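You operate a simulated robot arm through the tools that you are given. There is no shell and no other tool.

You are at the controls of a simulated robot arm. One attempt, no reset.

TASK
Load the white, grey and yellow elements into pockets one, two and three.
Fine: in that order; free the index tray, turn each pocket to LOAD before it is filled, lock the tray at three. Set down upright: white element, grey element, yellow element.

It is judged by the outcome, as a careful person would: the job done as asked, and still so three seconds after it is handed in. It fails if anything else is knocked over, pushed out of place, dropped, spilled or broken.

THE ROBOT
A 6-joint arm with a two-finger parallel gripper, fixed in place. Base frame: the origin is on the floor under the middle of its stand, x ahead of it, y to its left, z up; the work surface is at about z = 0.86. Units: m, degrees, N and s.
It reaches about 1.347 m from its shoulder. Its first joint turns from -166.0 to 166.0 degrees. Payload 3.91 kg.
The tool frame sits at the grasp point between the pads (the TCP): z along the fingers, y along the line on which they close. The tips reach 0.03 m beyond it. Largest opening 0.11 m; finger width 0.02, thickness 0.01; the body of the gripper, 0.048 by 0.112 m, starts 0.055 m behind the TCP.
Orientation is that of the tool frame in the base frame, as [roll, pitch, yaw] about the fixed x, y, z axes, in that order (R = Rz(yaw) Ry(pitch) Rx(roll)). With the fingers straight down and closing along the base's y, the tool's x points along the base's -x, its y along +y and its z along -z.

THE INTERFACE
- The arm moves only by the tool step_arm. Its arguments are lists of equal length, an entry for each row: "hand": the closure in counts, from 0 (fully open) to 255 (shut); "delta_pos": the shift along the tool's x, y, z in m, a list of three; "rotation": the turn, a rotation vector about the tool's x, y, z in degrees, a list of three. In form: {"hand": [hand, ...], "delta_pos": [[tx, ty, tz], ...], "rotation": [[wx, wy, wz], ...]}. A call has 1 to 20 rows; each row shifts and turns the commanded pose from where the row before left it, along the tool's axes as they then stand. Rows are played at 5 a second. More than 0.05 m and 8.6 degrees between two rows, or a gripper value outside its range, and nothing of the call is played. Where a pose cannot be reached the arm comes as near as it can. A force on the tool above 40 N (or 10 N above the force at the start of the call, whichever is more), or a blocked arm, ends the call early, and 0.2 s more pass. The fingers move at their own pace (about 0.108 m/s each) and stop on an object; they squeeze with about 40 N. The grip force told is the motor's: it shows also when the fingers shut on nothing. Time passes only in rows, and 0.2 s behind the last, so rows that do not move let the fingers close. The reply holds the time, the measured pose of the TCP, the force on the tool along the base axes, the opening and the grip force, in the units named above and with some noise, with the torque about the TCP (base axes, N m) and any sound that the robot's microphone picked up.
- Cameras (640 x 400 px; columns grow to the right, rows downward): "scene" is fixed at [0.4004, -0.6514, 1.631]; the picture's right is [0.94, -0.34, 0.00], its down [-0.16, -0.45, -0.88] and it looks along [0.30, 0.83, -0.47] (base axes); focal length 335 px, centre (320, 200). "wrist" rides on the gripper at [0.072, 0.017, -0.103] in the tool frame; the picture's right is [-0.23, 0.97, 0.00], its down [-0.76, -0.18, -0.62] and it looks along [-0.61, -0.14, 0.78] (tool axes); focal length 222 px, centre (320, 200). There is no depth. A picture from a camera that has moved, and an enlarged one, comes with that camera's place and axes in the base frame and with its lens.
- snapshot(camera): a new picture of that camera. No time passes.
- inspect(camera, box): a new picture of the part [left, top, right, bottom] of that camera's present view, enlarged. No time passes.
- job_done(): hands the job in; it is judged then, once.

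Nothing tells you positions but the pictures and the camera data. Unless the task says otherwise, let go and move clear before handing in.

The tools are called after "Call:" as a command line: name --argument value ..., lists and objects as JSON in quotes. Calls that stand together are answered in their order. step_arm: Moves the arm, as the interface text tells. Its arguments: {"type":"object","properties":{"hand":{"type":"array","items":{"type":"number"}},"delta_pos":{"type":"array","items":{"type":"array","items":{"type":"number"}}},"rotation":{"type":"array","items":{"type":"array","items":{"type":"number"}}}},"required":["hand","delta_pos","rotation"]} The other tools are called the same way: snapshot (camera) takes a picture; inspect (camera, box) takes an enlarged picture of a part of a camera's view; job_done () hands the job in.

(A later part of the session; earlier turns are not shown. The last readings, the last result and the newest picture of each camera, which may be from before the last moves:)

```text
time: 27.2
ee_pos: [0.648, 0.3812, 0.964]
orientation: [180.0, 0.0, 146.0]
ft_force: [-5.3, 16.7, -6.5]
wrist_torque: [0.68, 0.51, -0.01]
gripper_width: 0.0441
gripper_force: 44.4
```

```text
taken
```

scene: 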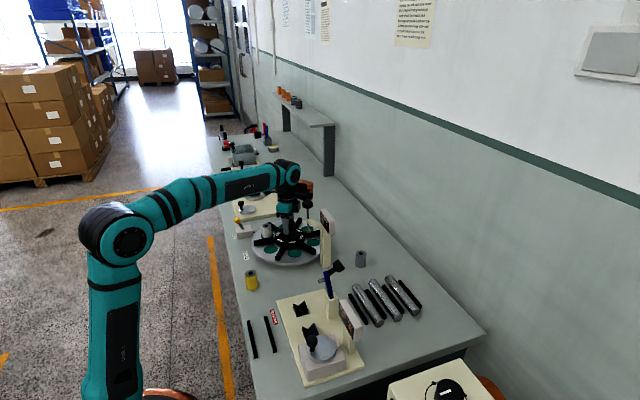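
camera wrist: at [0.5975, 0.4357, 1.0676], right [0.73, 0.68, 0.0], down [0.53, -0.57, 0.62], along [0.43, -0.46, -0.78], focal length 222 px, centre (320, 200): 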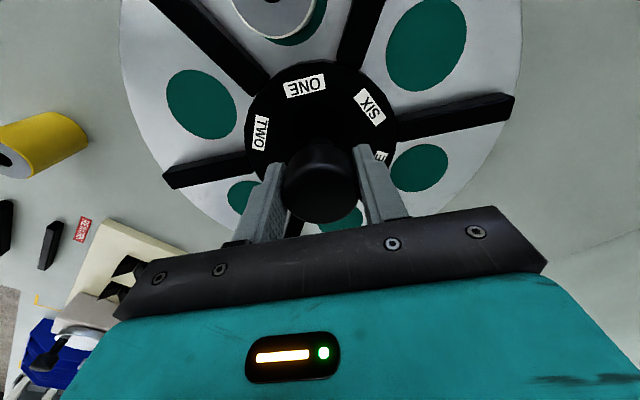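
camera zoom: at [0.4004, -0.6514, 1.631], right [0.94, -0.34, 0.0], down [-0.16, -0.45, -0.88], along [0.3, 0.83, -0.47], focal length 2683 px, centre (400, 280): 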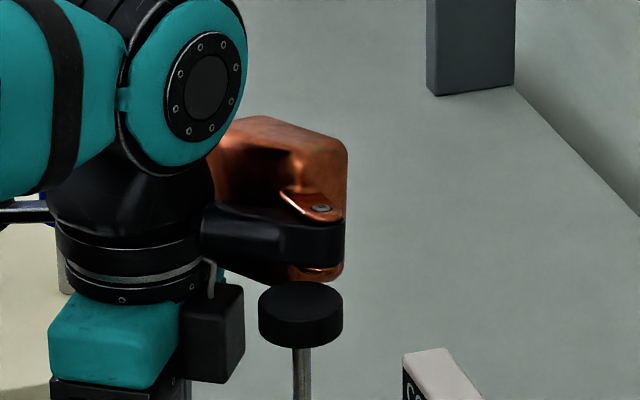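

The copper bracket on the wrist swings with the hand and would reach the gauge's rod knob if I kept turning from this yaw. I'll release the hub knob, rise straight up, and turn the hand back, so the next grip keeps the bracket on the far side.

Call:
step_arm --hand '[93, 93, 93, 93, 93, 93, 93]' --delta_pos '[[0, 0, 0], [0, 0, 0], [0, 0, -0.02], [0, 0, -0.03], [0, 0, -0.03], [0, 0, -0.03], [0, 0, 0]]' --rotation '[[0, 0, 0], [0, 0, 0], [0, 0, 0], [0, 0, 0], [0, 0, 0], [0, 0, 0], [0, 0, 0]]'

Call:
inspect --camera "scene" --box '[220, 150, 360, 270]'

Call:
snapshot --camera "wrist"

```text
time: 28.8
ee_pos: [0.6489, 0.3792, 1.0727]
orientation: [-180.0, 0.2, 146.0]
ft_force: [0.2, 0.1, 0.5]
wrist_torque: [0.04, 0.0, 0.0]
gripper_width: 0.07
gripper_force: 0.1
```

```text
3.33 times, centred on (290, 210) of scene
camera zoom: at [0.4004, -0.6514, 1.631], right [0.94, -0.34, 0.0], down [-0.16, -0.45, -0.88], along [0.3, 0.83, -0.47], focal length 1118 px, centre (420, 167)
```

zoom: 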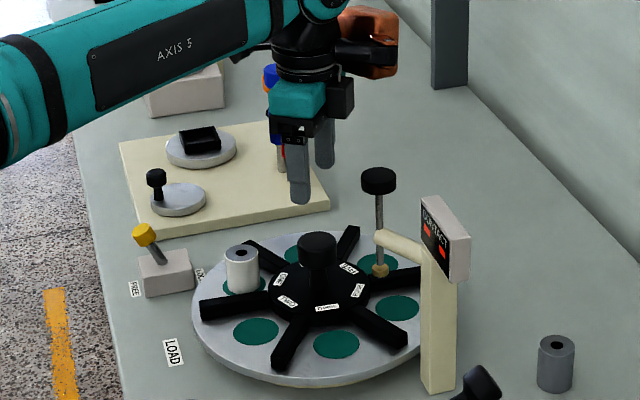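

```text
taken
camera wrist: at [0.5986, 0.4332, 1.1758], right [0.73, 0.68, 0.0], down [0.53, -0.57, 0.62], along [0.42, -0.46, -0.78], focal length 222 px, centre (320, 200)
```

wrist: 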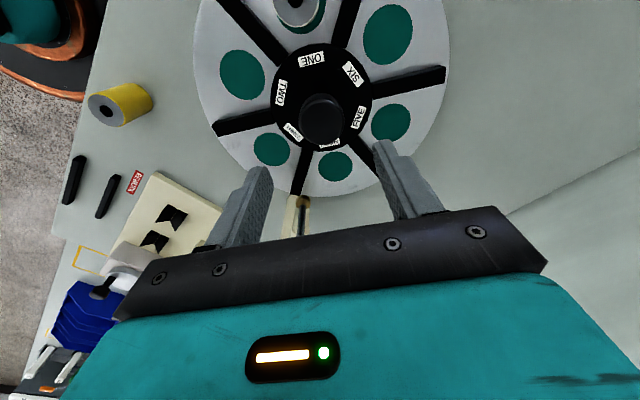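

The tray stayed where I left it, 34° turned. I'll turn the hand back counter-clockwise by 64° at this height.

Call:
step_arm --hand '[93, 93, 93, 93, 93, 93, 93, 93, 93]' --delta_pos '[[0, 0, 0], [0, 0, 0], [0, 0, 0], [0, 0, 0], [0, 0, 0], [0, 0, 0], [0, 0, 0], [0, 0, 0], [0, 0, 0]]' --rotation '[[0, 0, -8], [0, 0, -8], [0, 0, -8], [0, 0, -8], [0, 0, -8], [0, 0, -8], [0, 0, -8], [0, 0, -8], [0, 0, 0]]'

Call:
snapshot --camera "wrist"

Call:
inspect --camera "scene" --box '[220, 150, 360, 270]'

```text
time: 30.8
ee_pos: [0.648, 0.3803, 1.0739]
orientation: [-179.9, 0.1, -150.0]
ft_force: [1.1, 0.4, 0.8]
wrist_torque: [-0.01, -0.02, 0.02]
gripper_width: 0.0703
gripper_force: 0.1
```

```text
taken
camera wrist: at [0.5773, 0.3579, 1.1777], right [-0.29, 0.96, 0.0], down [0.75, 0.23, 0.62], along [0.6, 0.18, -0.78], focal length 222 px, centre (320, 200)
```

wrist: 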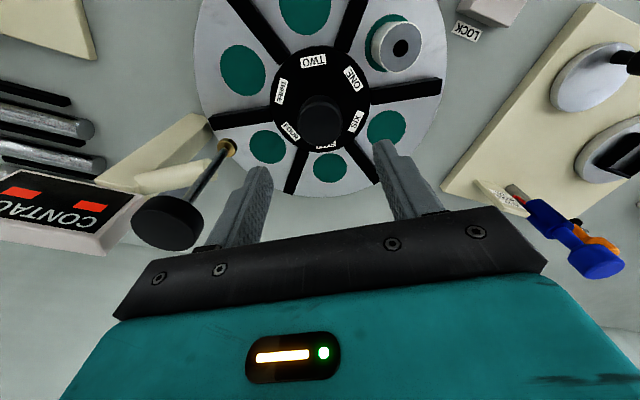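

```text
3.33 times, centred on (290, 210) of scene
camera zoom: at [0.4004, -0.6514, 1.631], right [0.94, -0.34, 0.0], down [-0.16, -0.45, -0.88], along [0.3, 0.83, -0.47], focal length 1118 px, centre (420, 167)
```

zoom: 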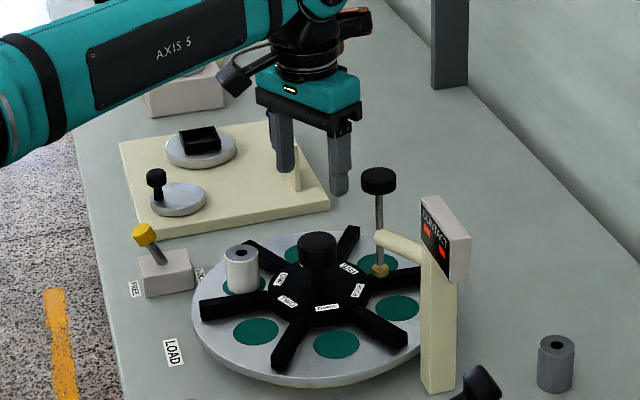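

The hub knob is centred under the TCP and the bracket is now on the far side. I'll descend and grip again.

Call:
step_arm --hand '[93, 93, 93, 93, 93, 255, 255, 255]' --delta_pos '[[0, 0, 0.03], [0, 0, 0.03], [0, 0, 0.03], [0, 0, 0.02], [0, 0, 0], [0, 0, 0], [0, 0, 0], [0, 0, 0]]' --rotation '[[0, 0, 0], [0, 0, 0], [0, 0, 0], [0, 0, 0], [0, 0, 0], [0, 0, 0], [0, 0, 0], [0, 0, 0]]'

Call:
inspect --camera "scene" --box '[220, 170, 360, 270]'

Call:
snapshot --camera "wrist"

```text
time: 32.6
ee_pos: [0.649, 0.3807, 0.9622]
orientation: [-179.9, 0.0, -150.0]
ft_force: [-1.1, -3.8, -8.1]
wrist_torque: [1.01, -0.9, 0.02]
gripper_width: 0.0437
gripper_force: 45.9
```

```text
4.00 times, centred on (290, 220) of scene
camera zoom: at [0.4004, -0.6514, 1.631], right [0.94, -0.34, 0.0], down [-0.16, -0.45, -0.88], along [0.3, 0.83, -0.47], focal length 1342 px, centre (440, 120)
```

zoom: 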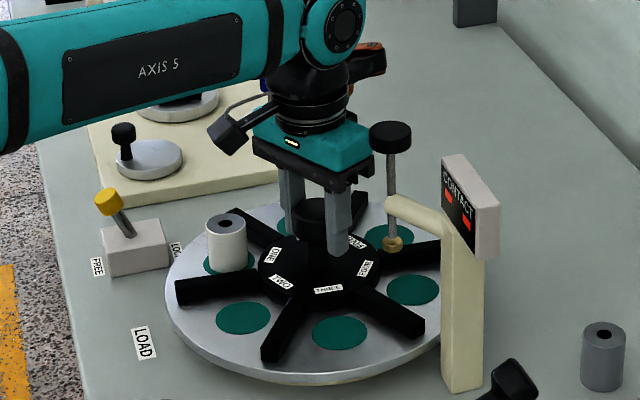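

```text
taken
camera wrist: at [0.5782, 0.3581, 1.0663], right [-0.29, 0.96, 0.0], down [0.75, 0.23, 0.62], along [0.6, 0.18, -0.78], focal length 222 px, centre (320, 200)
```

wrist: 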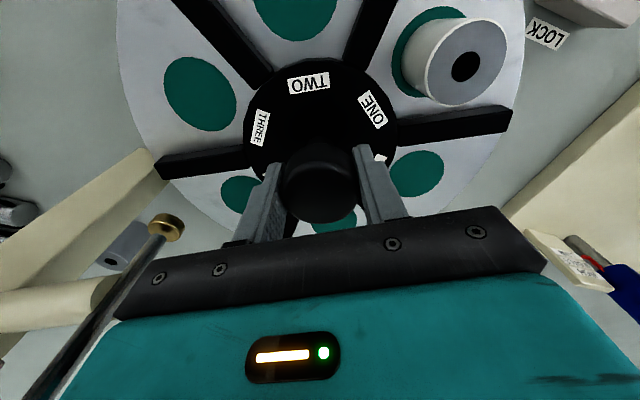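

Gripped cleanly, and the rod still has clearance. I'll turn the remaining 26° clockwise.

Call:
step_arm --hand '[255, 255, 255, 255, 255]' --delta_pos '[[0, 0, 0], [0, 0, 0], [0, 0, 0], [0, 0, 0], [0, 0, 0]]' --rotation '[[0, 0, 7], [0, 0, 7], [0, 0, 7], [0, 0, 5], [0, 0, 0]]'

Call:
inspect --camera "scene" --box '[220, 170, 360, 270]'

Call:
snapshot --camera "wrist"

```text
time: 33.8
ee_pos: [0.6491, 0.3809, 0.9629]
orientation: [-179.9, 0.1, -175.9]
ft_force: [13.8, 5.4, -15.1]
wrist_torque: [0.69, 0.14, 0.02]
gripper_width: 0.0439
gripper_force: 44.9
```

```text
4.00 times, centred on (290, 220) of scene
camera zoom: at [0.4004, -0.6514, 1.631], right [0.94, -0.34, 0.0], down [-0.16, -0.45, -0.88], along [0.3, 0.83, -0.47], focal length 1342 px, centre (440, 120)
```

zoom: 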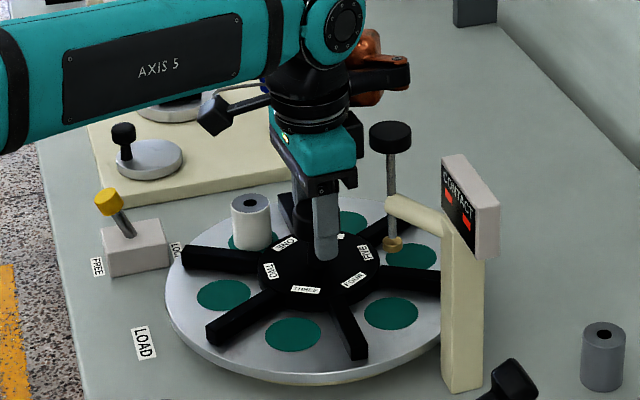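

```text
taken
camera wrist: at [0.5759, 0.3919, 1.0663], right [0.16, 0.99, 0.0], down [0.77, -0.12, 0.62], along [0.62, -0.1, -0.78], focal length 222 px, centre (320, 200)
```

wrist: 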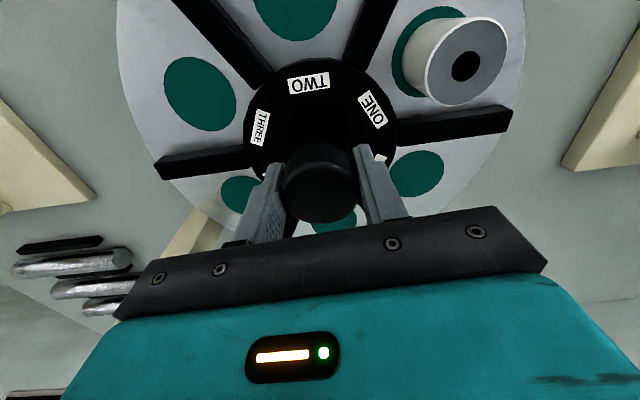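

The pockets now match the original pattern shifted by one, so TWO is at LOAD. I'll release the knob, rise, and verify from above.

Call:
step_arm --hand '[93, 93, 93, 93, 93, 93, 93, 93, 93]' --delta_pos '[[0, 0, 0], [0, 0, 0], [0, 0, -0.02], [0, 0, -0.03], [0, 0, -0.03], [0, 0, -0.03], [0.045, 0, 0], [0.045, 0, 0], [0, 0, 0]]' --rotation '[[0, 0, 0], [0, 0, 0], [0, 0, 0], [0, 0, 0], [0, 0, 0], [0, 0, 0], [0, 0, 4.1], [0, 0, 0], [0, 0, 0]]'

Call:
snapshot --camera "wrist"

Call:
inspect --camera "scene" --box '[220, 180, 340, 270]'

```text
time: 35.8
ee_pos: [0.5585, 0.3763, 1.0745]
orientation: [-179.9, 0.2, 179.9]
ft_force: [0.1, -0.4, 0.2]
wrist_torque: [-0.02, -0.01, -0.04]
gripper_width: 0.0701
gripper_force: 0.0
```

```text
taken
camera wrist: at [0.486, 0.3935, 1.1781], right [0.23, 0.97, 0.0], down [0.76, -0.18, 0.62], along [0.61, -0.14, -0.78], focal length 222 px, centre (320, 200)
```

wrist: 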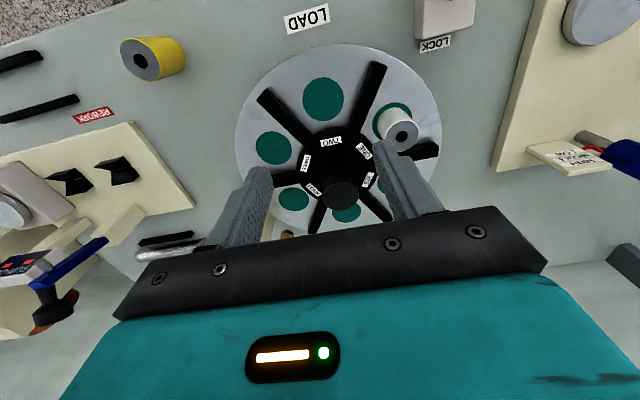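

```text
4.44 times, centred on (280, 225) of scene
camera zoom: at [0.4004, -0.6514, 1.631], right [0.94, -0.34, 0.0], down [-0.16, -0.45, -0.88], along [0.3, 0.83, -0.47], focal length 1491 px, centre (498, 89)
```

zoom: 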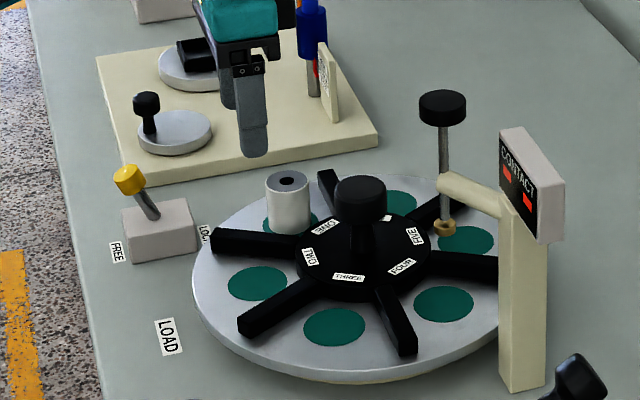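

The tray pattern matches its original alignment, with TWO at LOAD and white still upright in ONE. Next is the grey element near (0.858, 0.19). I'll travel at z=1.2 to clear the contact gauge, and turn the hand 60° so the camera stays away from the gauge.

Call:
step_arm --hand '[93, 93, 93, 93, 93, 93, 93, 93, 93, 93, 93, 93, 0, 0, 0, 0, 0, 0, 0]' --delta_pos '[[0, 0, -0.042], [0, 0, -0.042], [0, 0, -0.042], [-0.0375, -0.0233, 0], [-0.0375, -0.0233, 0], [-0.0375, -0.0233, 0], [-0.0375, -0.0233, 0], [-0.0375, -0.0233, 0], [-0.0375, -0.0233, 0], [-0.0375, -0.0233, 0], [-0.0375, -0.0233, 0], [0, 0, 0], [0, 0, 0], [0, 0, 0], [0, 0, 0], [0, 0, 0], [0, 0, 0], [0, 0, 0], [0, 0, 0]]' --rotation '[[0, 0, 0], [0, 0, 0], [0, 0, 0], [0, 0, 0], [0, 0, 0], [0, 0, 0], [0, 0, 0], [0, 0, 0], [0, 0, 0], [0, 0, 0], [0, 0, 0], [0, 0, 8.5], [0, 0, 8.5], [0, 0, 8.5], [0, 0, 8.5], [0, 0, 8.5], [0, 0, 8.5], [0, 0, 8.5], [0, 0, 0]]'

Call:
snapshot --camera "wrist"

Call:
snapshot --camera "scene"

```text
time: 39.8
ee_pos: [0.8546, 0.1896, 1.1954]
orientation: [-180.0, 0.1, 120.3]
ft_force: [-0.1, 0.5, 0.9]
wrist_torque: [-0.03, -0.01, -0.03]
gripper_width: 0.1098
gripper_force: 0.1
out of reach, approached as far as the arm can: row 11
```

```text
taken
camera wrist: at [0.833, 0.2599, 1.2988], right [0.96, 0.3, 0.0], down [0.23, -0.75, 0.62], along [0.19, -0.6, -0.78], focal length 222 px, centre (320, 200)
```

wrist: 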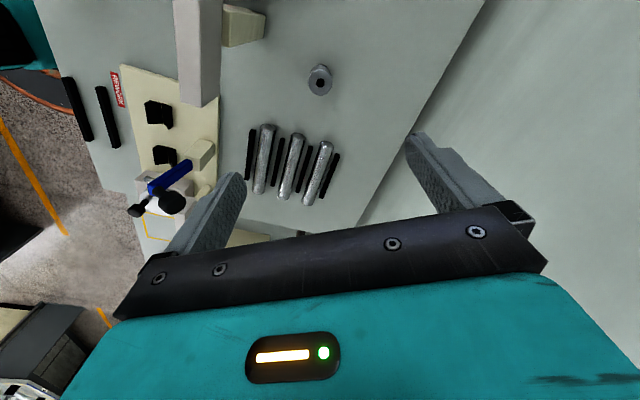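

```text
taken
```

scene: 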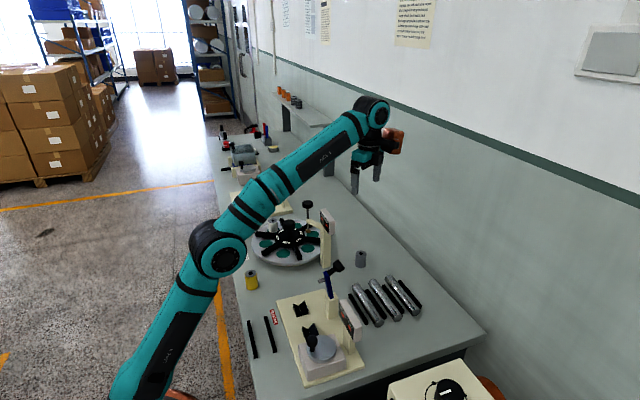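

Grey is at about (0.857, 0.188), almost under the TCP. I'll correct a few millimetres and descend to z≈0.96.

Call:
step_arm --hand '[0, 0, 0, 0, 0, 0, 0]' --delta_pos '[[-0.0031, 0.0013, 0.04], [0, 0, 0.045], [0, 0, 0.045], [0, 0, 0.045], [0, 0, 0.035], [0, 0, 0.025], [0, 0, 0]]' --rotation '[[0, 0, 0], [0, 0, 0], [0, 0, 0], [0, 0, 0], [0, 0, 0], [0, 0, 0], [0, 0, 0]]'

Call:
snapshot --camera "wrist"

Call:
inspect --camera "scene" --box '[220, 170, 400, 290]'

```text
time: 41.4
ee_pos: [0.8573, 0.1855, 0.9616]
orientation: [-180.0, 0.1, 120.4]
ft_force: [0.1, 0.0, -1.0]
wrist_torque: [-0.02, -0.01, -0.03]
gripper_width: 0.1101
gripper_force: 0.1
```

```text
taken
camera wrist: at [0.8353, 0.2568, 1.0639], right [0.95, 0.3, 0.0], down [0.23, -0.75, 0.62], along [0.19, -0.6, -0.78], focal length 222 px, centre (320, 200)
```

wrist: 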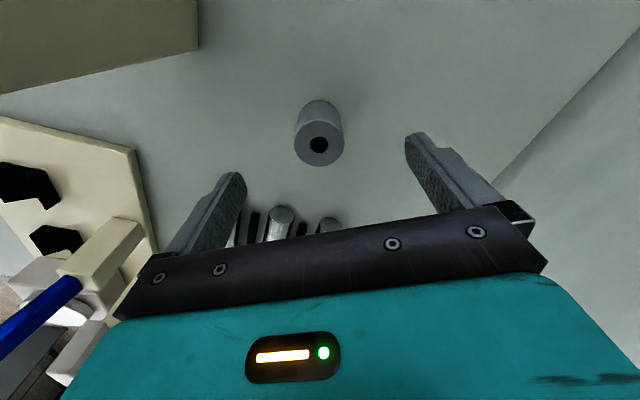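

```text
3.33 times, centred on (310, 230) of scene
camera zoom: at [0.4004, -0.6514, 1.631], right [0.94, -0.34, 0.0], down [-0.16, -0.45, -0.88], along [0.3, 0.83, -0.47], focal length 1118 px, centre (353, 100)
```

zoom: 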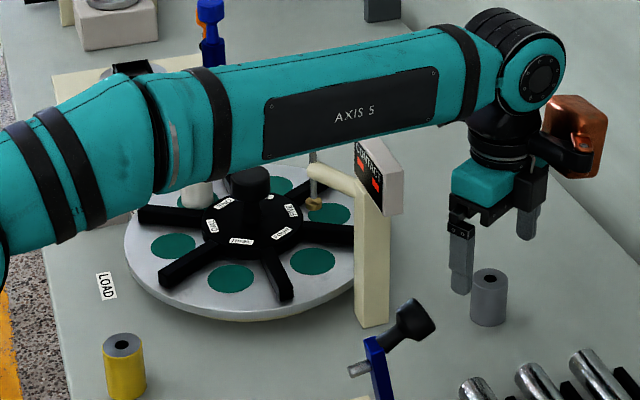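

Grey is well centred, but the forearm sits low over the CONTACT display here. I want to check that gap before going lower.

Call:
inspect --camera "scene" --box '[290, 190, 360, 240]'

Call:
snapshot --camera "scene"

```text
8.00 times, centred on (325, 215) of scene
camera zoom: at [0.4004, -0.6514, 1.631], right [0.94, -0.34, 0.0], down [-0.16, -0.45, -0.88], along [0.3, 0.83, -0.47], focal length 2683 px, centre (280, 80)
```

zoom: 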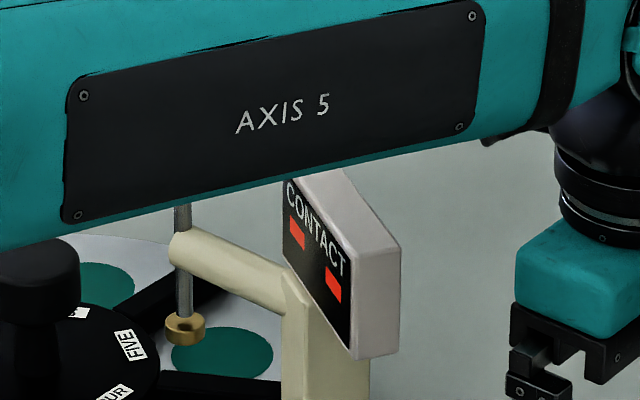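

```text
taken
```

scene: 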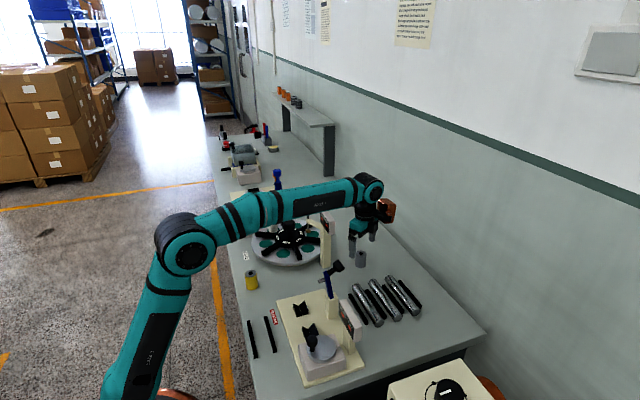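

The forearm would come within 1–2 cm of the display top if I descended straight. I'll lean the wrist 10° away about the closing axis, pivoting at the TCP, so the forearm moves clear while the element stays vertical between the pads.

Call:
step_arm --hand '[0, 0, 0]' --delta_pos '[[0.002, 0, 0], [0, 0, 0], [0, 0, 0]]' --rotation '[[0, 5, 0], [0, 5, 0], [0, 0, 0]]'

Call:
inspect --camera "scene" --box '[270, 170, 410, 270]'

Call:
snapshot --camera "wrist"

```text
time: 42.2
ee_pos: [0.8567, 0.1884, 0.9609]
orientation: [179.9, -10.0, 120.4]
ft_force: [0.2, 0.6, -0.1]
wrist_torque: [-0.01, 0.02, 0.0]
gripper_width: 0.1096
gripper_force: 0.0
```

```text
4.00 times, centred on (340, 220) of scene
camera zoom: at [0.4004, -0.6514, 1.631], right [0.94, -0.34, 0.0], down [-0.16, -0.45, -0.88], along [0.3, 0.83, -0.47], focal length 1342 px, centre (240, 120)
```

zoom: 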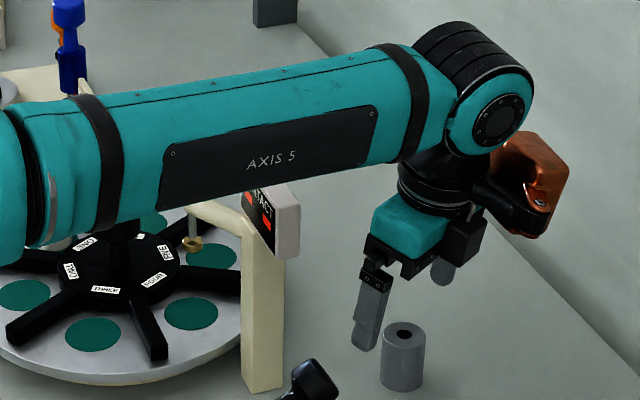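

```text
taken
camera wrist: at [0.8442, 0.2424, 1.0748], right [0.95, 0.3, -0.04], down [0.28, -0.83, 0.48], along [0.11, -0.47, -0.88], focal length 222 px, centre (320, 200)
```

wrist: 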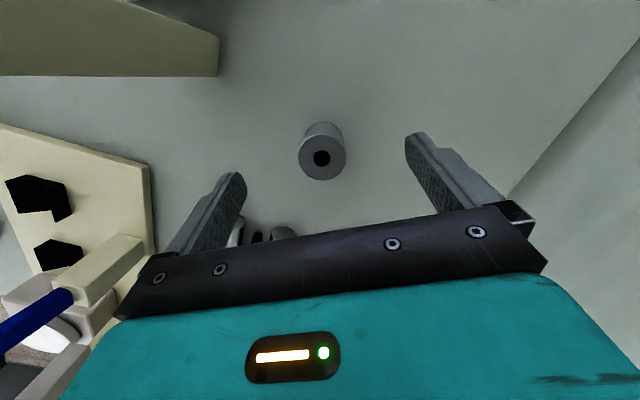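

The wrist now leans away and the forearm has moved off the display. I'll descend vertically onto grey and close.

Call:
step_arm --hand '[0, 0, 0, 0]' --delta_pos '[[-0.00336, 0, 0.01904], [-0.00336, 0, 0.01904], [-0.00336, 0, 0.01904], [0, 0, 0]]' --rotation '[[0, 0, 0], [0, 0, 0], [0, 0, 0], [0, 0, 0]]'

Call:
inspect --camera "scene" --box '[270, 170, 410, 270]'

Call:
snapshot --camera "wrist"

```text
time: 43.2
ee_pos: [0.8563, 0.189, 0.9026]
orientation: [180.0, -9.9, 120.3]
ft_force: [-0.8, 0.9, -0.4]
wrist_torque: [-0.01, -0.01, 0.02]
gripper_width: 0.1099
gripper_force: 0.0
```

```text
4.00 times, centred on (340, 220) of scene
camera zoom: at [0.4004, -0.6514, 1.631], right [0.94, -0.34, 0.0], down [-0.16, -0.45, -0.88], along [0.3, 0.83, -0.47], focal length 1342 px, centre (240, 120)
```

zoom: 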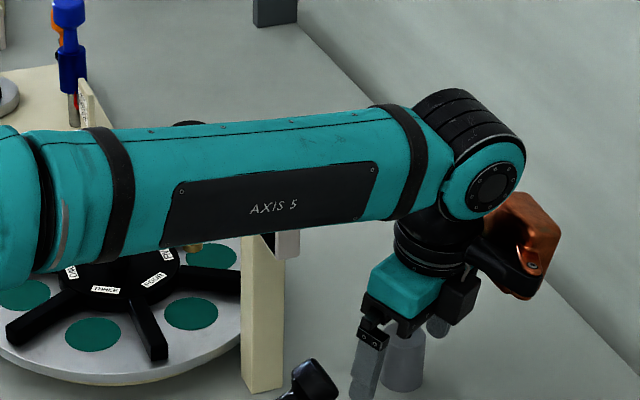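

```text
taken
camera wrist: at [0.8446, 0.2427, 1.0163], right [0.95, 0.3, -0.04], down [0.28, -0.83, 0.48], along [0.11, -0.47, -0.87], focal length 222 px, centre (320, 200)
```

wrist: 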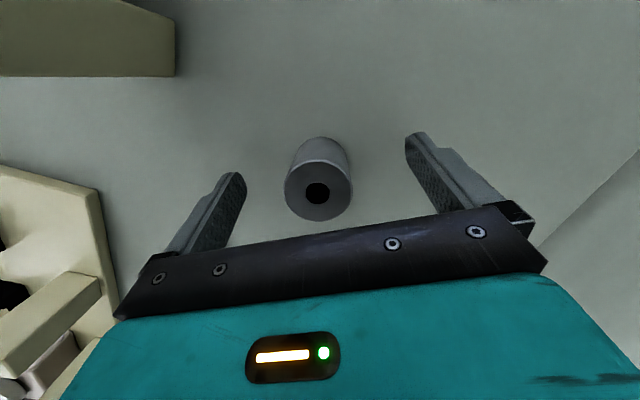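

Call:
step_arm --hand '[255, 255, 255, 255, 255]' --delta_pos '[[0, -0.001, 0], [0, 0, 0], [0, 0, 0], [0, 0, 0], [0, 0, 0]]' --rotation '[[0, 0, 0], [0, 0, 0], [0, 0, 0], [0, 0, 0], [0, 0, 0]]'

Call:
snapshot --camera "wrist"

```text
time: 44.4
ee_pos: [0.8557, 0.1875, 0.903]
orientation: [-180.0, -9.9, 120.4]
ft_force: [0.7, 0.0, 0.5]
wrist_torque: [0.0, 0.0, 0.02]
gripper_width: 0.0364
gripper_force: 39.8
```

```text
taken
camera wrist: at [0.8437, 0.2424, 1.0166], right [0.95, 0.3, -0.04], down [0.28, -0.83, 0.48], along [0.11, -0.47, -0.87], focal length 222 px, centre (320, 200)
```

wrist: 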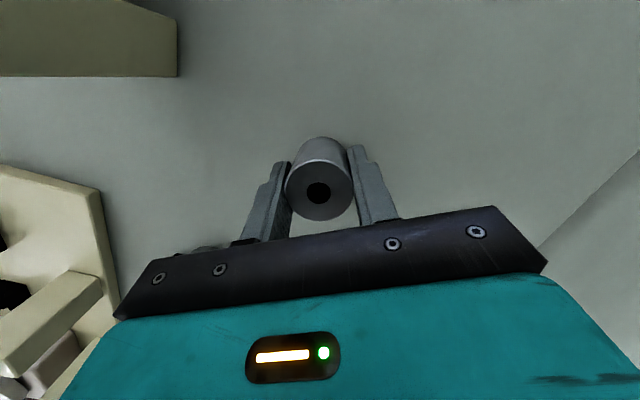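

Grey is gripped at 0.0364. I'll lift vertically with the same lean, then move back and up to about z=1.2.

Call:
step_arm --hand '[255, 255, 255, 255, 255, 255, 255, 255, 255]' --delta_pos '[[0.00347, 0, -0.0197], [0.00781, 0, -0.0443], [0.00781, 0, -0.0443], [0.00781, 0, -0.0443], [0.00781, 0, -0.0443], [0.00434, 0, -0.0246], [0.02103, -0.02588, -0.03183], [0.02103, -0.02588, -0.03183], [0, 0, 0]]' --rotation '[[0, 0, 0], [0, 0, 0], [0, 0, 0], [0, 0, 0], [0, 0, 0], [0, 0, 0], [0, 0, 0], [0, 0, 0], [0, 0, 0]]'

Call:
snapshot --camera "wrist"

Call:
snapshot --camera "scene"

```text
time: 46.4
ee_pos: [0.7938, 0.1888, 1.1965]
orientation: [-179.9, -9.9, 120.3]
ft_force: [-0.3, -0.2, -1.0]
wrist_torque: [-0.01, 0.0, 0.0]
gripper_width: 0.0366
gripper_force: 39.9
```

```text
taken
camera wrist: at [0.7811, 0.2421, 1.3113], right [0.95, 0.3, -0.04], down [0.28, -0.83, 0.48], along [0.11, -0.47, -0.87], focal length 222 px, centre (320, 200)
```

wrist: 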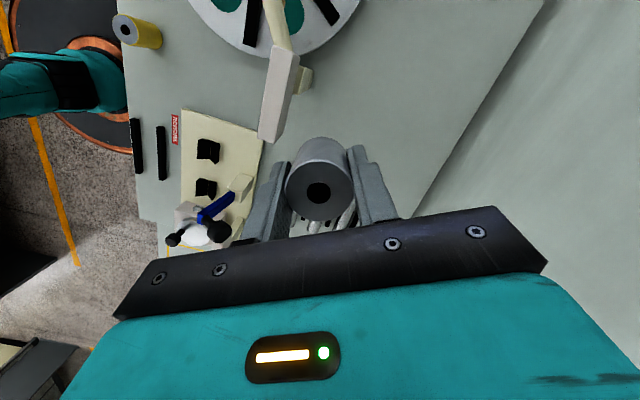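

```text
taken
```

scene: 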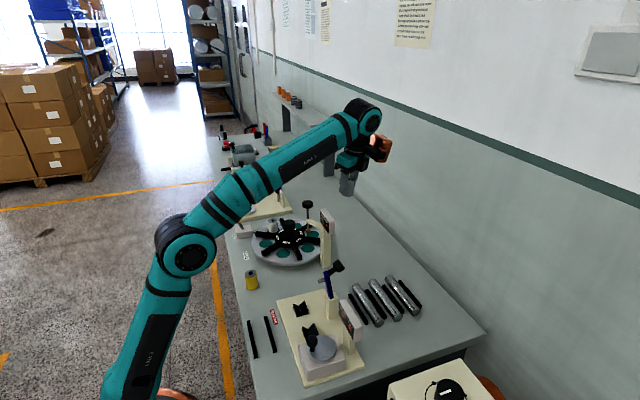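

Grey is held upright and clear. I'll swing the hand back to neutral yaw about the vertical, keeping the lean, and carry grey over to LOAD.

Call:
step_arm --hand '[255, 255, 255, 255, 255, 255, 255, 255, 255, 255, 255, 255, 255, 255, 255]' --delta_pos '[[0, 0, 0], [0, 0, 0], [0, 0, 0], [0, 0, 0], [0, 0, 0], [0, 0, 0], [0, 0, 0], [0.0335, 0.0275, 0.0059], [0.0335, 0.0275, 0.0059], [0.0335, 0.0275, 0.0059], [0.0335, 0.0275, 0.0059], [0.0335, 0.0275, 0.0059], [0.0335, 0.0275, 0.0059], [0.0335, 0.0275, 0.0059], [0, 0, 0]]' --rotation '[[1.476, 0, -8.371], [1.476, 0, -8.371], [1.476, 0, -8.371], [1.476, 0, -8.371], [1.476, 0, -8.371], [1.476, 0, -8.371], [1.476, 0, -8.371], [0, 0, 0], [0, 0, 0], [0, 0, 0], [0, 0, 0], [0, 0, 0], [0, 0, 0], [0, 0, 0], [0, 0, 0]]'

Call:
snapshot --camera "wrist"

Call:
inspect --camera "scene" --box '[200, 150, 360, 270]'

```text
time: 49.6
ee_pos: [0.5432, 0.3789, 1.1644]
orientation: [-180.0, -10.0, 179.9]
ft_force: [-0.6, 0.1, -0.8]
wrist_torque: [0.01, 0.03, -0.01]
gripper_width: 0.0364
gripper_force: 39.6
out of reach, approached as far as the arm can: row 2, 3, 4, 5, 6, 7
```

```text
taken
camera wrist: at [0.4903, 0.3964, 1.2795], right [0.23, 0.97, -0.04], down [0.86, -0.18, 0.48], along [0.46, -0.14, -0.88], focal length 222 px, centre (320, 200)
```

wrist: 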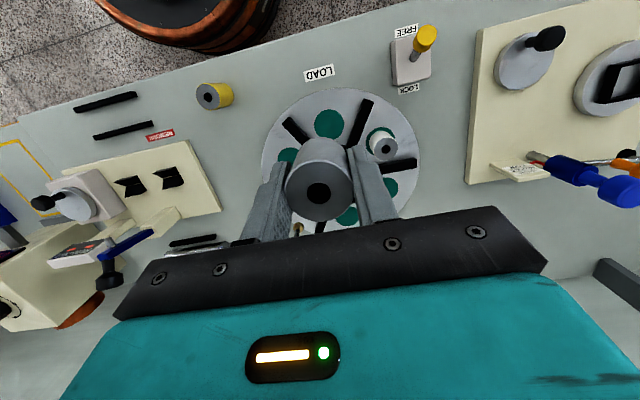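

```text
3.33 times, centred on (280, 210) of scene
camera zoom: at [0.4004, -0.6514, 1.631], right [0.94, -0.34, 0.0], down [-0.16, -0.45, -0.88], along [0.3, 0.83, -0.47], focal length 1118 px, centre (453, 167)
```

zoom: 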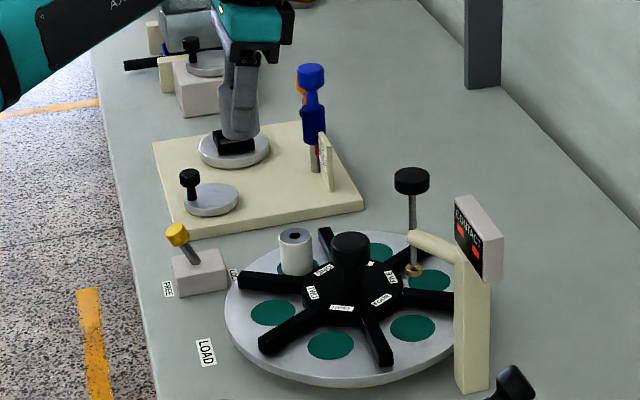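

Grey is over the tray near LOAD. I'll correct the last centimetre and descend vertically to just above pocket TWO.

Call:
step_arm --hand '[255, 255, 255, 255, 255, 255, 255]' --delta_pos '[[-0.014, 0.0028, -0.0025], [-0.00694, 0, 0.0394], [-0.00694, 0, 0.0394], [-0.00694, 0, 0.0394], [-0.00694, 0, 0.0394], [-0.00694, 0, 0.0394], [0, 0, 0]]' --rotation '[[0, 0, 0], [0, 0, 0], [0, 0, 0], [0, 0, 0], [0, 0, 0], [0, 0, 0], [0, 0, 0]]'

Call:
inspect --camera "wrist" --box '[200, 50, 440, 250]'

Call:
inspect --camera "scene" --box '[230, 200, 310, 260]'

```text
time: 51.2
ee_pos: [0.5546, 0.3808, 0.9654]
orientation: [-180.0, -10.0, 179.9]
ft_force: [0.4, 0.3, 0.0]
wrist_torque: [0.01, -0.03, 0.0]
gripper_width: 0.0364
gripper_force: 40.0
```

```text
2.00 times, centred on (320, 150) of wrist
camera zoom: at [0.5023, 0.3984, 1.0789], right [0.23, 0.97, -0.04], down [0.86, -0.18, 0.48], along [0.46, -0.14, -0.88], focal length 444 px, centre (320, 300)
```

zoom: 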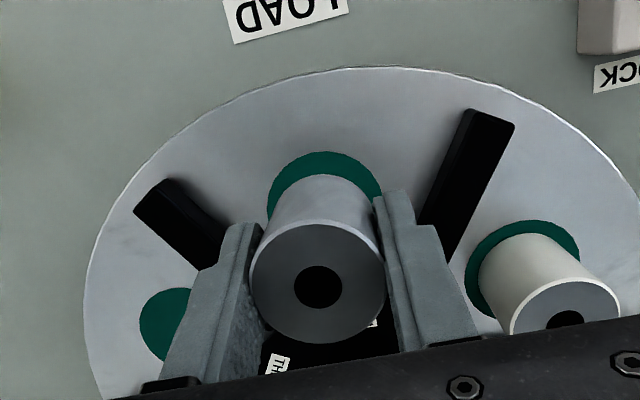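

```text
6.67 times, centred on (270, 230) of scene
camera zoom: at [0.4004, -0.6514, 1.631], right [0.94, -0.34, 0.0], down [-0.16, -0.45, -0.88], along [0.3, 0.83, -0.47], focal length 2236 px, centre (653, 0)
```

zoom: 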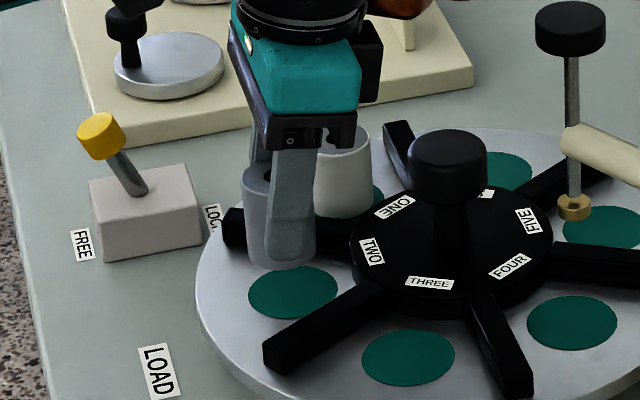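

Grey needs about 3 mm more in +x to centre on the pocket. I'll correct that and lower to about 8 mm above contact.

Call:
step_arm --hand '[255, 255, 255, 255]' --delta_pos '[[-0.00295, 0.0005, -0.0005], [-0.00174, 0, 0.00985], [-0.00174, 0, 0.00985], [0, 0, 0]]' --rotation '[[0, 0, 0], [0, 0, 0], [0, 0, 0], [0, 0, 0]]'

Call:
inspect --camera "wrist" --box '[200, 50, 440, 250]'

Call:
inspect --camera "scene" --box '[240, 210, 300, 255]'

```text
time: 52.2
ee_pos: [0.5577, 0.3828, 0.9452]
orientation: [-179.9, -10.0, 179.9]
ft_force: [0.3, 0.2, -1.1]
wrist_torque: [0.01, 0.02, -0.02]
gripper_width: 0.0365
gripper_force: 39.6
```

```text
2.00 times, centred on (320, 150) of wrist
camera zoom: at [0.5046, 0.3987, 1.0593], right [0.23, 0.97, -0.04], down [0.86, -0.18, 0.48], along [0.46, -0.14, -0.88], focal length 444 px, centre (320, 300)
```

zoom: 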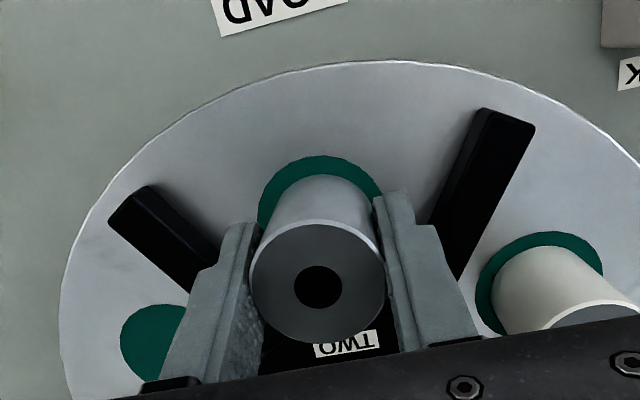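

```text
8.89 times, centred on (270, 232) of scene
camera zoom: at [0.4004, -0.6514, 1.631], right [0.94, -0.34, 0.0], down [-0.16, -0.45, -0.88], along [0.3, 0.83, -0.47], focal length 2981 px, centre (764, -89)
```

zoom: 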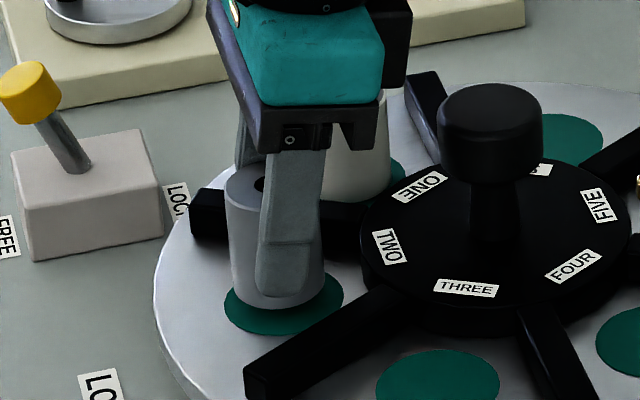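

Alignment is good, so I'll lower in fine steps to contact.

Call:
step_arm --hand '[255, 255, 255, 255]' --delta_pos '[[-0.00052, 0, 0.00295], [-0.00035, 0, 0.00197], [-0.00017, 0, 0.00098], [0, 0, 0]]' --rotation '[[0, 0, 0], [0, 0, 0], [0, 0, 0], [0, 0, 0]]'

```text
time: 53.2
ee_pos: [0.558, 0.383, 0.9381]
orientation: [-179.9, -10.0, 180.0]
ft_force: [0.1, -0.2, -0.5]
wrist_torque: [0.0, 0.01, -0.01]
gripper_width: 0.0364
gripper_force: 40.2
```

Call:
step_arm --hand '[255, 255, 255]' --delta_pos '[[-0.00017, 0, 0.00098], [-0.00012, 0, 0.0007], [0, 0, 0]]' --rotation '[[0, 0, 0], [0, 0, 0], [0, 0, 0]]'

```text
time: 54.0
ee_pos: [0.5586, 0.3821, 0.9382]
orientation: [-179.9, -10.1, 180.0]
ft_force: [-0.6, -0.3, -1.1]
wrist_torque: [-0.03, -0.02, 0.0]
gripper_width: 0.0367
gripper_force: 40.4
```

Call:
step_arm --hand '[255, 255, 255]' --delta_pos '[[-0.00017, 0, 0.00098], [0, 0, 0], [0, 0, 0]]' --rotation '[[0, 0, 0], [0, 0, 0], [0, 0, 0]]'

Call:
inspect --camera "scene" --box '[240, 210, 300, 255]'

```text
time: 54.8
ee_pos: [0.5578, 0.3806, 0.9362]
orientation: [-179.8, -9.9, 179.8]
ft_force: [-0.1, 0.3, 12.1]
wrist_torque: [0.04, 0.04, 0.03]
gripper_width: 0.0364
gripper_force: 40.3
```

```text
8.89 times, centred on (270, 232) of scene
camera zoom: at [0.4004, -0.6514, 1.631], right [0.94, -0.34, 0.0], down [-0.16, -0.45, -0.88], along [0.3, 0.83, -0.47], focal length 2981 px, centre (764, -89)
```

zoom: 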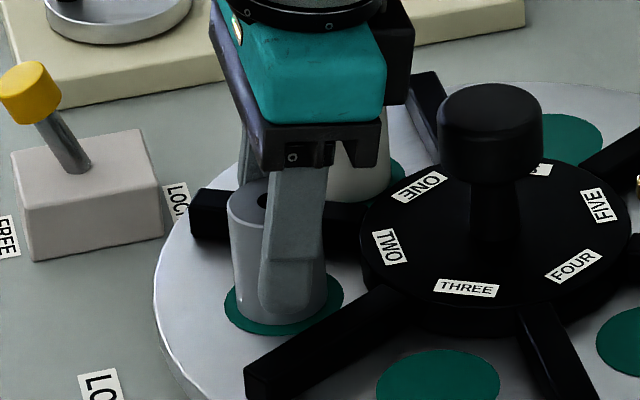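

Grey is down (12 N). I'll release gently, lift straight up, then straighten the tool.

Call:
step_arm --hand '[139, 139, 139, 139, 139, 139, 139, 93, 93]' --delta_pos '[[0, 0, 0], [0, 0, 0], [0.00174, 0, -0.00985], [0.00347, 0, -0.0197], [0.00521, 0, -0.02954], [0.00521, 0, -0.02954], [0.00521, 0, -0.02954], [0, 0, 0], [0, 0, 0]]' --rotation '[[0, 0, 0], [0, 0, 0], [0, 0, 0], [0, 0, 0], [0, 0, 0], [0, 0, 0], [0, 0, 0], [0, -5, 0], [0, -5, 0]]'

Call:
snapshot --camera "wrist"

Call:
inspect --camera "scene" --box '[220, 180, 340, 270]'

```text
time: 56.8
ee_pos: [0.5587, 0.3818, 1.0567]
orientation: [180.0, 0.0, 179.9]
ft_force: [0.1, -0.1, -0.1]
wrist_torque: [0.01, -0.03, -0.01]
gripper_width: 0.07
gripper_force: 0.0
```

```text
taken
camera wrist: at [0.4858, 0.398, 1.1601], right [0.23, 0.97, 0.0], down [0.76, -0.18, 0.62], along [0.61, -0.14, -0.78], focal length 222 px, centre (320, 200)
```

wrist: 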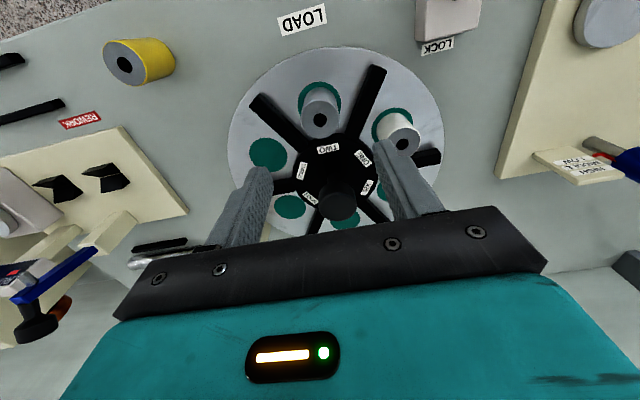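

```text
4.44 times, centred on (280, 225) of scene
camera zoom: at [0.4004, -0.6514, 1.631], right [0.94, -0.34, 0.0], down [-0.16, -0.45, -0.88], along [0.3, 0.83, -0.47], focal length 1491 px, centre (498, 89)
```

zoom: 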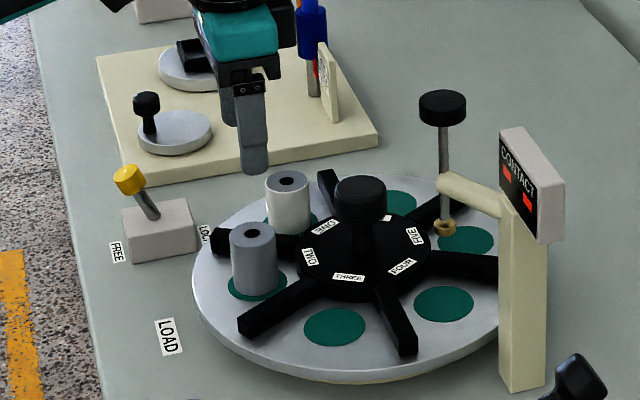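

Grey stands upright in TWO and the tray hasn't moved. I'll go over the hub again, pre-turning the hand 56° counter-clockwise so the bracket stays clear during the next index.

Call:
step_arm --hand '[93, 93, 93, 93, 93, 93, 93, 93, 93, 93, 93]' --delta_pos '[[-0.03, -0.0003, -0.015], [-0.03, -0.0003, 0], [-0.0295, -0.0002, 0], [0, 0, 0], [0, 0, 0], [0, 0, 0], [0, 0, 0], [0, 0, 0], [0, 0, 0], [0, 0, 0], [0, 0, 0]]' --rotation '[[0, 0, 0], [0, 0, 0], [0, 0, 0], [0, 0, -8], [0, 0, -8], [0, 0, -8], [0, 0, -8], [0, 0, -8], [0, 0, -8], [0, 0, -8], [0, 0, 0]]'

Call:
snapshot --camera "wrist"

Call:
inspect --camera "scene" --box '[220, 170, 360, 270]'

```text
time: 59.2
ee_pos: [0.6467, 0.3807, 1.0725]
orientation: [-179.9, -0.1, -123.9]
ft_force: [-0.2, -1.0, -0.1]
wrist_torque: [0.01, 0.01, -0.01]
gripper_width: 0.0698
gripper_force: 0.2
```

```text
taken
camera wrist: at [0.593, 0.3301, 1.1752], right [-0.68, 0.73, 0.0], down [0.57, 0.53, 0.62], along [0.46, 0.42, -0.78], focal length 222 px, centre (320, 200)
```

wrist: 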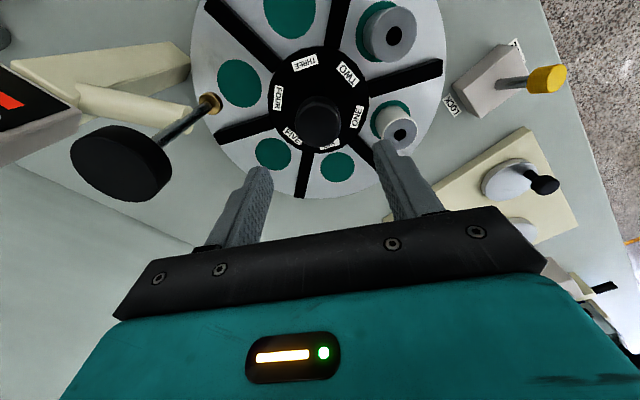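

```text
4.00 times, centred on (290, 220) of scene
camera zoom: at [0.4004, -0.6514, 1.631], right [0.94, -0.34, 0.0], down [-0.16, -0.45, -0.88], along [0.3, 0.83, -0.47], focal length 1342 px, centre (440, 120)
```

zoom: 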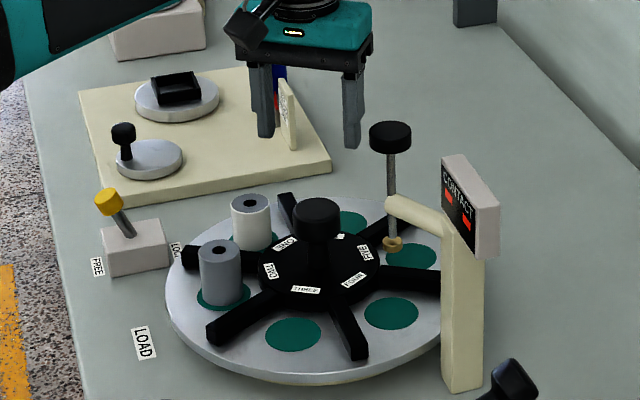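

The knob is under the fingers and everything is clear. I'll descend and grip the knob.

Call:
step_arm --hand '[93, 93, 93, 93, 93, 255, 255, 255]' --delta_pos '[[-0.0008, -0.0012, 0.03], [0, 0, 0.03], [0, 0, 0.03], [0, 0, 0.019], [0, 0, 0], [0, 0, 0], [0, 0, 0], [0, 0, 0]]' --rotation '[[0, 0, 0], [0, 0, 0], [0, 0, 0], [0, 0, 0], [0, 0, 0], [0, 0, 0], [0, 0, 0], [0, 0, 0]]'

Call:
inspect --camera "scene" --box '[220, 170, 360, 270]'

Call:
snapshot --camera "wrist"

```text
time: 61.0
ee_pos: [0.6495, 0.3808, 0.9625]
orientation: [-180.0, 0.0, -124.1]
ft_force: [14.5, -5.8, -3.8]
wrist_torque: [0.89, -0.6, -0.01]
gripper_width: 0.0436
gripper_force: 45.2
```

```text
4.00 times, centred on (290, 220) of scene
camera zoom: at [0.4004, -0.6514, 1.631], right [0.94, -0.34, 0.0], down [-0.16, -0.45, -0.88], along [0.3, 0.83, -0.47], focal length 1342 px, centre (440, 120)
```

zoom: 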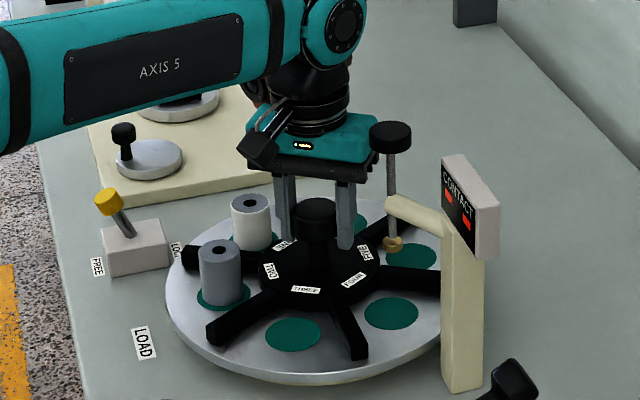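

```text
taken
camera wrist: at [0.5955, 0.3299, 1.0656], right [-0.68, 0.73, 0.0], down [0.57, 0.53, 0.62], along [0.46, 0.42, -0.78], focal length 222 px, centre (320, 200)
```

wrist: 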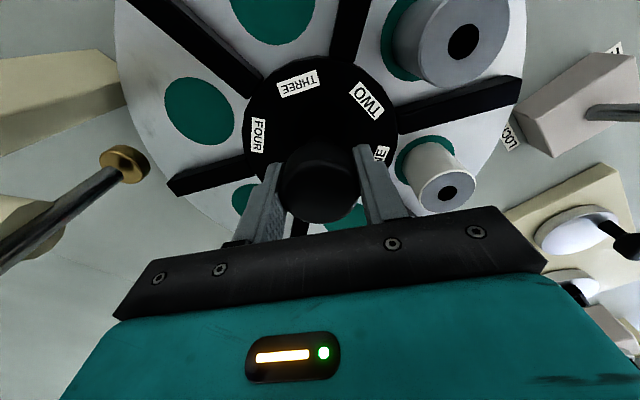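

Gripped, with a small side load that I'll relieve by 1 mm. I'll now turn the first part of the 60° index clockwise.

Call:
step_arm --hand '[255, 255, 255, 255, 255, 255]' --delta_pos '[[-0.0006, -0.0008, 0], [0, 0, 0], [0, 0, 0], [0, 0, 0], [0, 0, 0], [0, 0, 0]]' --rotation '[[0, 0, 0], [0, 0, 7.5], [0, 0, 7.5], [0, 0, 7.5], [0, 0, 7.5], [0, 0, 0]]'

Call:
inspect --camera "scene" --box '[220, 170, 360, 270]'

Call:
snapshot --camera "wrist"

```text
time: 62.4
ee_pos: [0.6504, 0.3805, 0.9622]
orientation: [-179.9, 0.0, -154.1]
ft_force: [3.1, -12.1, -7.5]
wrist_torque: [0.04, 0.64, -0.05]
gripper_width: 0.0436
gripper_force: 45.7
```

```text
4.00 times, centred on (290, 220) of scene
camera zoom: at [0.4004, -0.6514, 1.631], right [0.94, -0.34, 0.0], down [-0.16, -0.45, -0.88], along [0.3, 0.83, -0.47], focal length 1342 px, centre (440, 120)
```

zoom: 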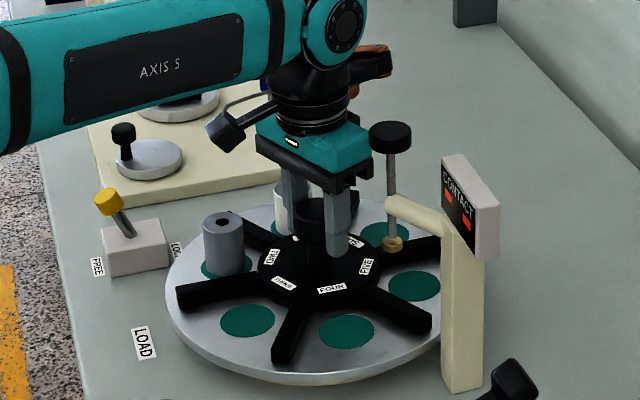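

```text
taken
camera wrist: at [0.5778, 0.3639, 1.0656], right [-0.22, 0.98, 0.0], down [0.76, 0.17, 0.62], along [0.61, 0.14, -0.78], focal length 222 px, centre (320, 200)
```

wrist: 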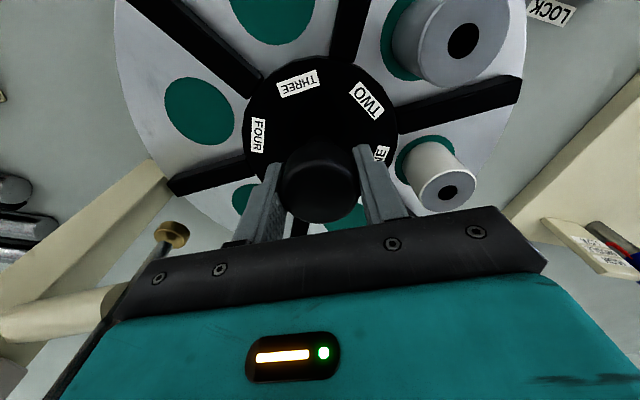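

Halfway there, with both elements riding steadily. I'll turn the remaining 30°.

Call:
step_arm --hand '[255, 255, 255, 255, 255]' --delta_pos '[[0, 0, 0], [0, 0, 0], [0, 0, 0], [0, 0, 0], [0, 0, 0]]' --rotation '[[0, 0, 7.5], [0, 0, 7.5], [0, 0, 7.5], [0, 0, 7.5], [0, 0, 0]]'

Call:
inspect --camera "scene" --box '[220, 170, 360, 270]'

Call:
snapshot --camera "wrist"

```text
time: 63.6
ee_pos: [0.6504, 0.3803, 0.9612]
orientation: [-179.9, 0.1, 175.9]
ft_force: [-2.2, -15.9, -15.5]
wrist_torque: [0.57, 0.59, -0.05]
gripper_width: 0.0437
gripper_force: 44.5
```

```text
4.00 times, centred on (290, 220) of scene
camera zoom: at [0.4004, -0.6514, 1.631], right [0.94, -0.34, 0.0], down [-0.16, -0.45, -0.88], along [0.3, 0.83, -0.47], focal length 1342 px, centre (440, 120)
```

zoom: 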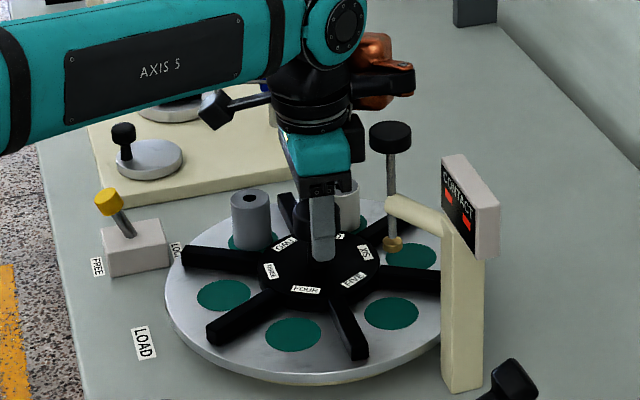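

```text
taken
camera wrist: at [0.5794, 0.4021, 1.0656], right [0.3, 0.95, 0.0], down [0.75, -0.23, 0.62], along [0.59, -0.19, -0.78], focal length 222 px, centre (320, 200)
```

wrist: 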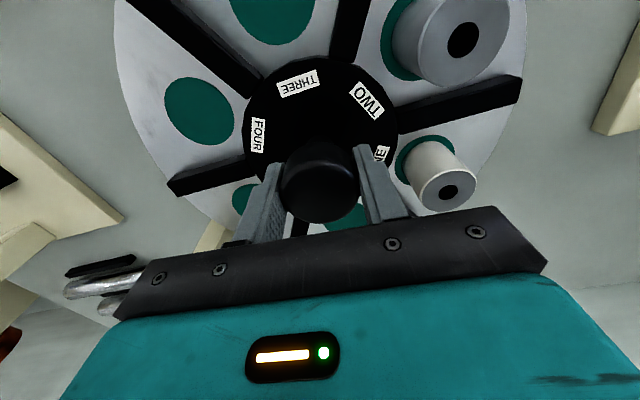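

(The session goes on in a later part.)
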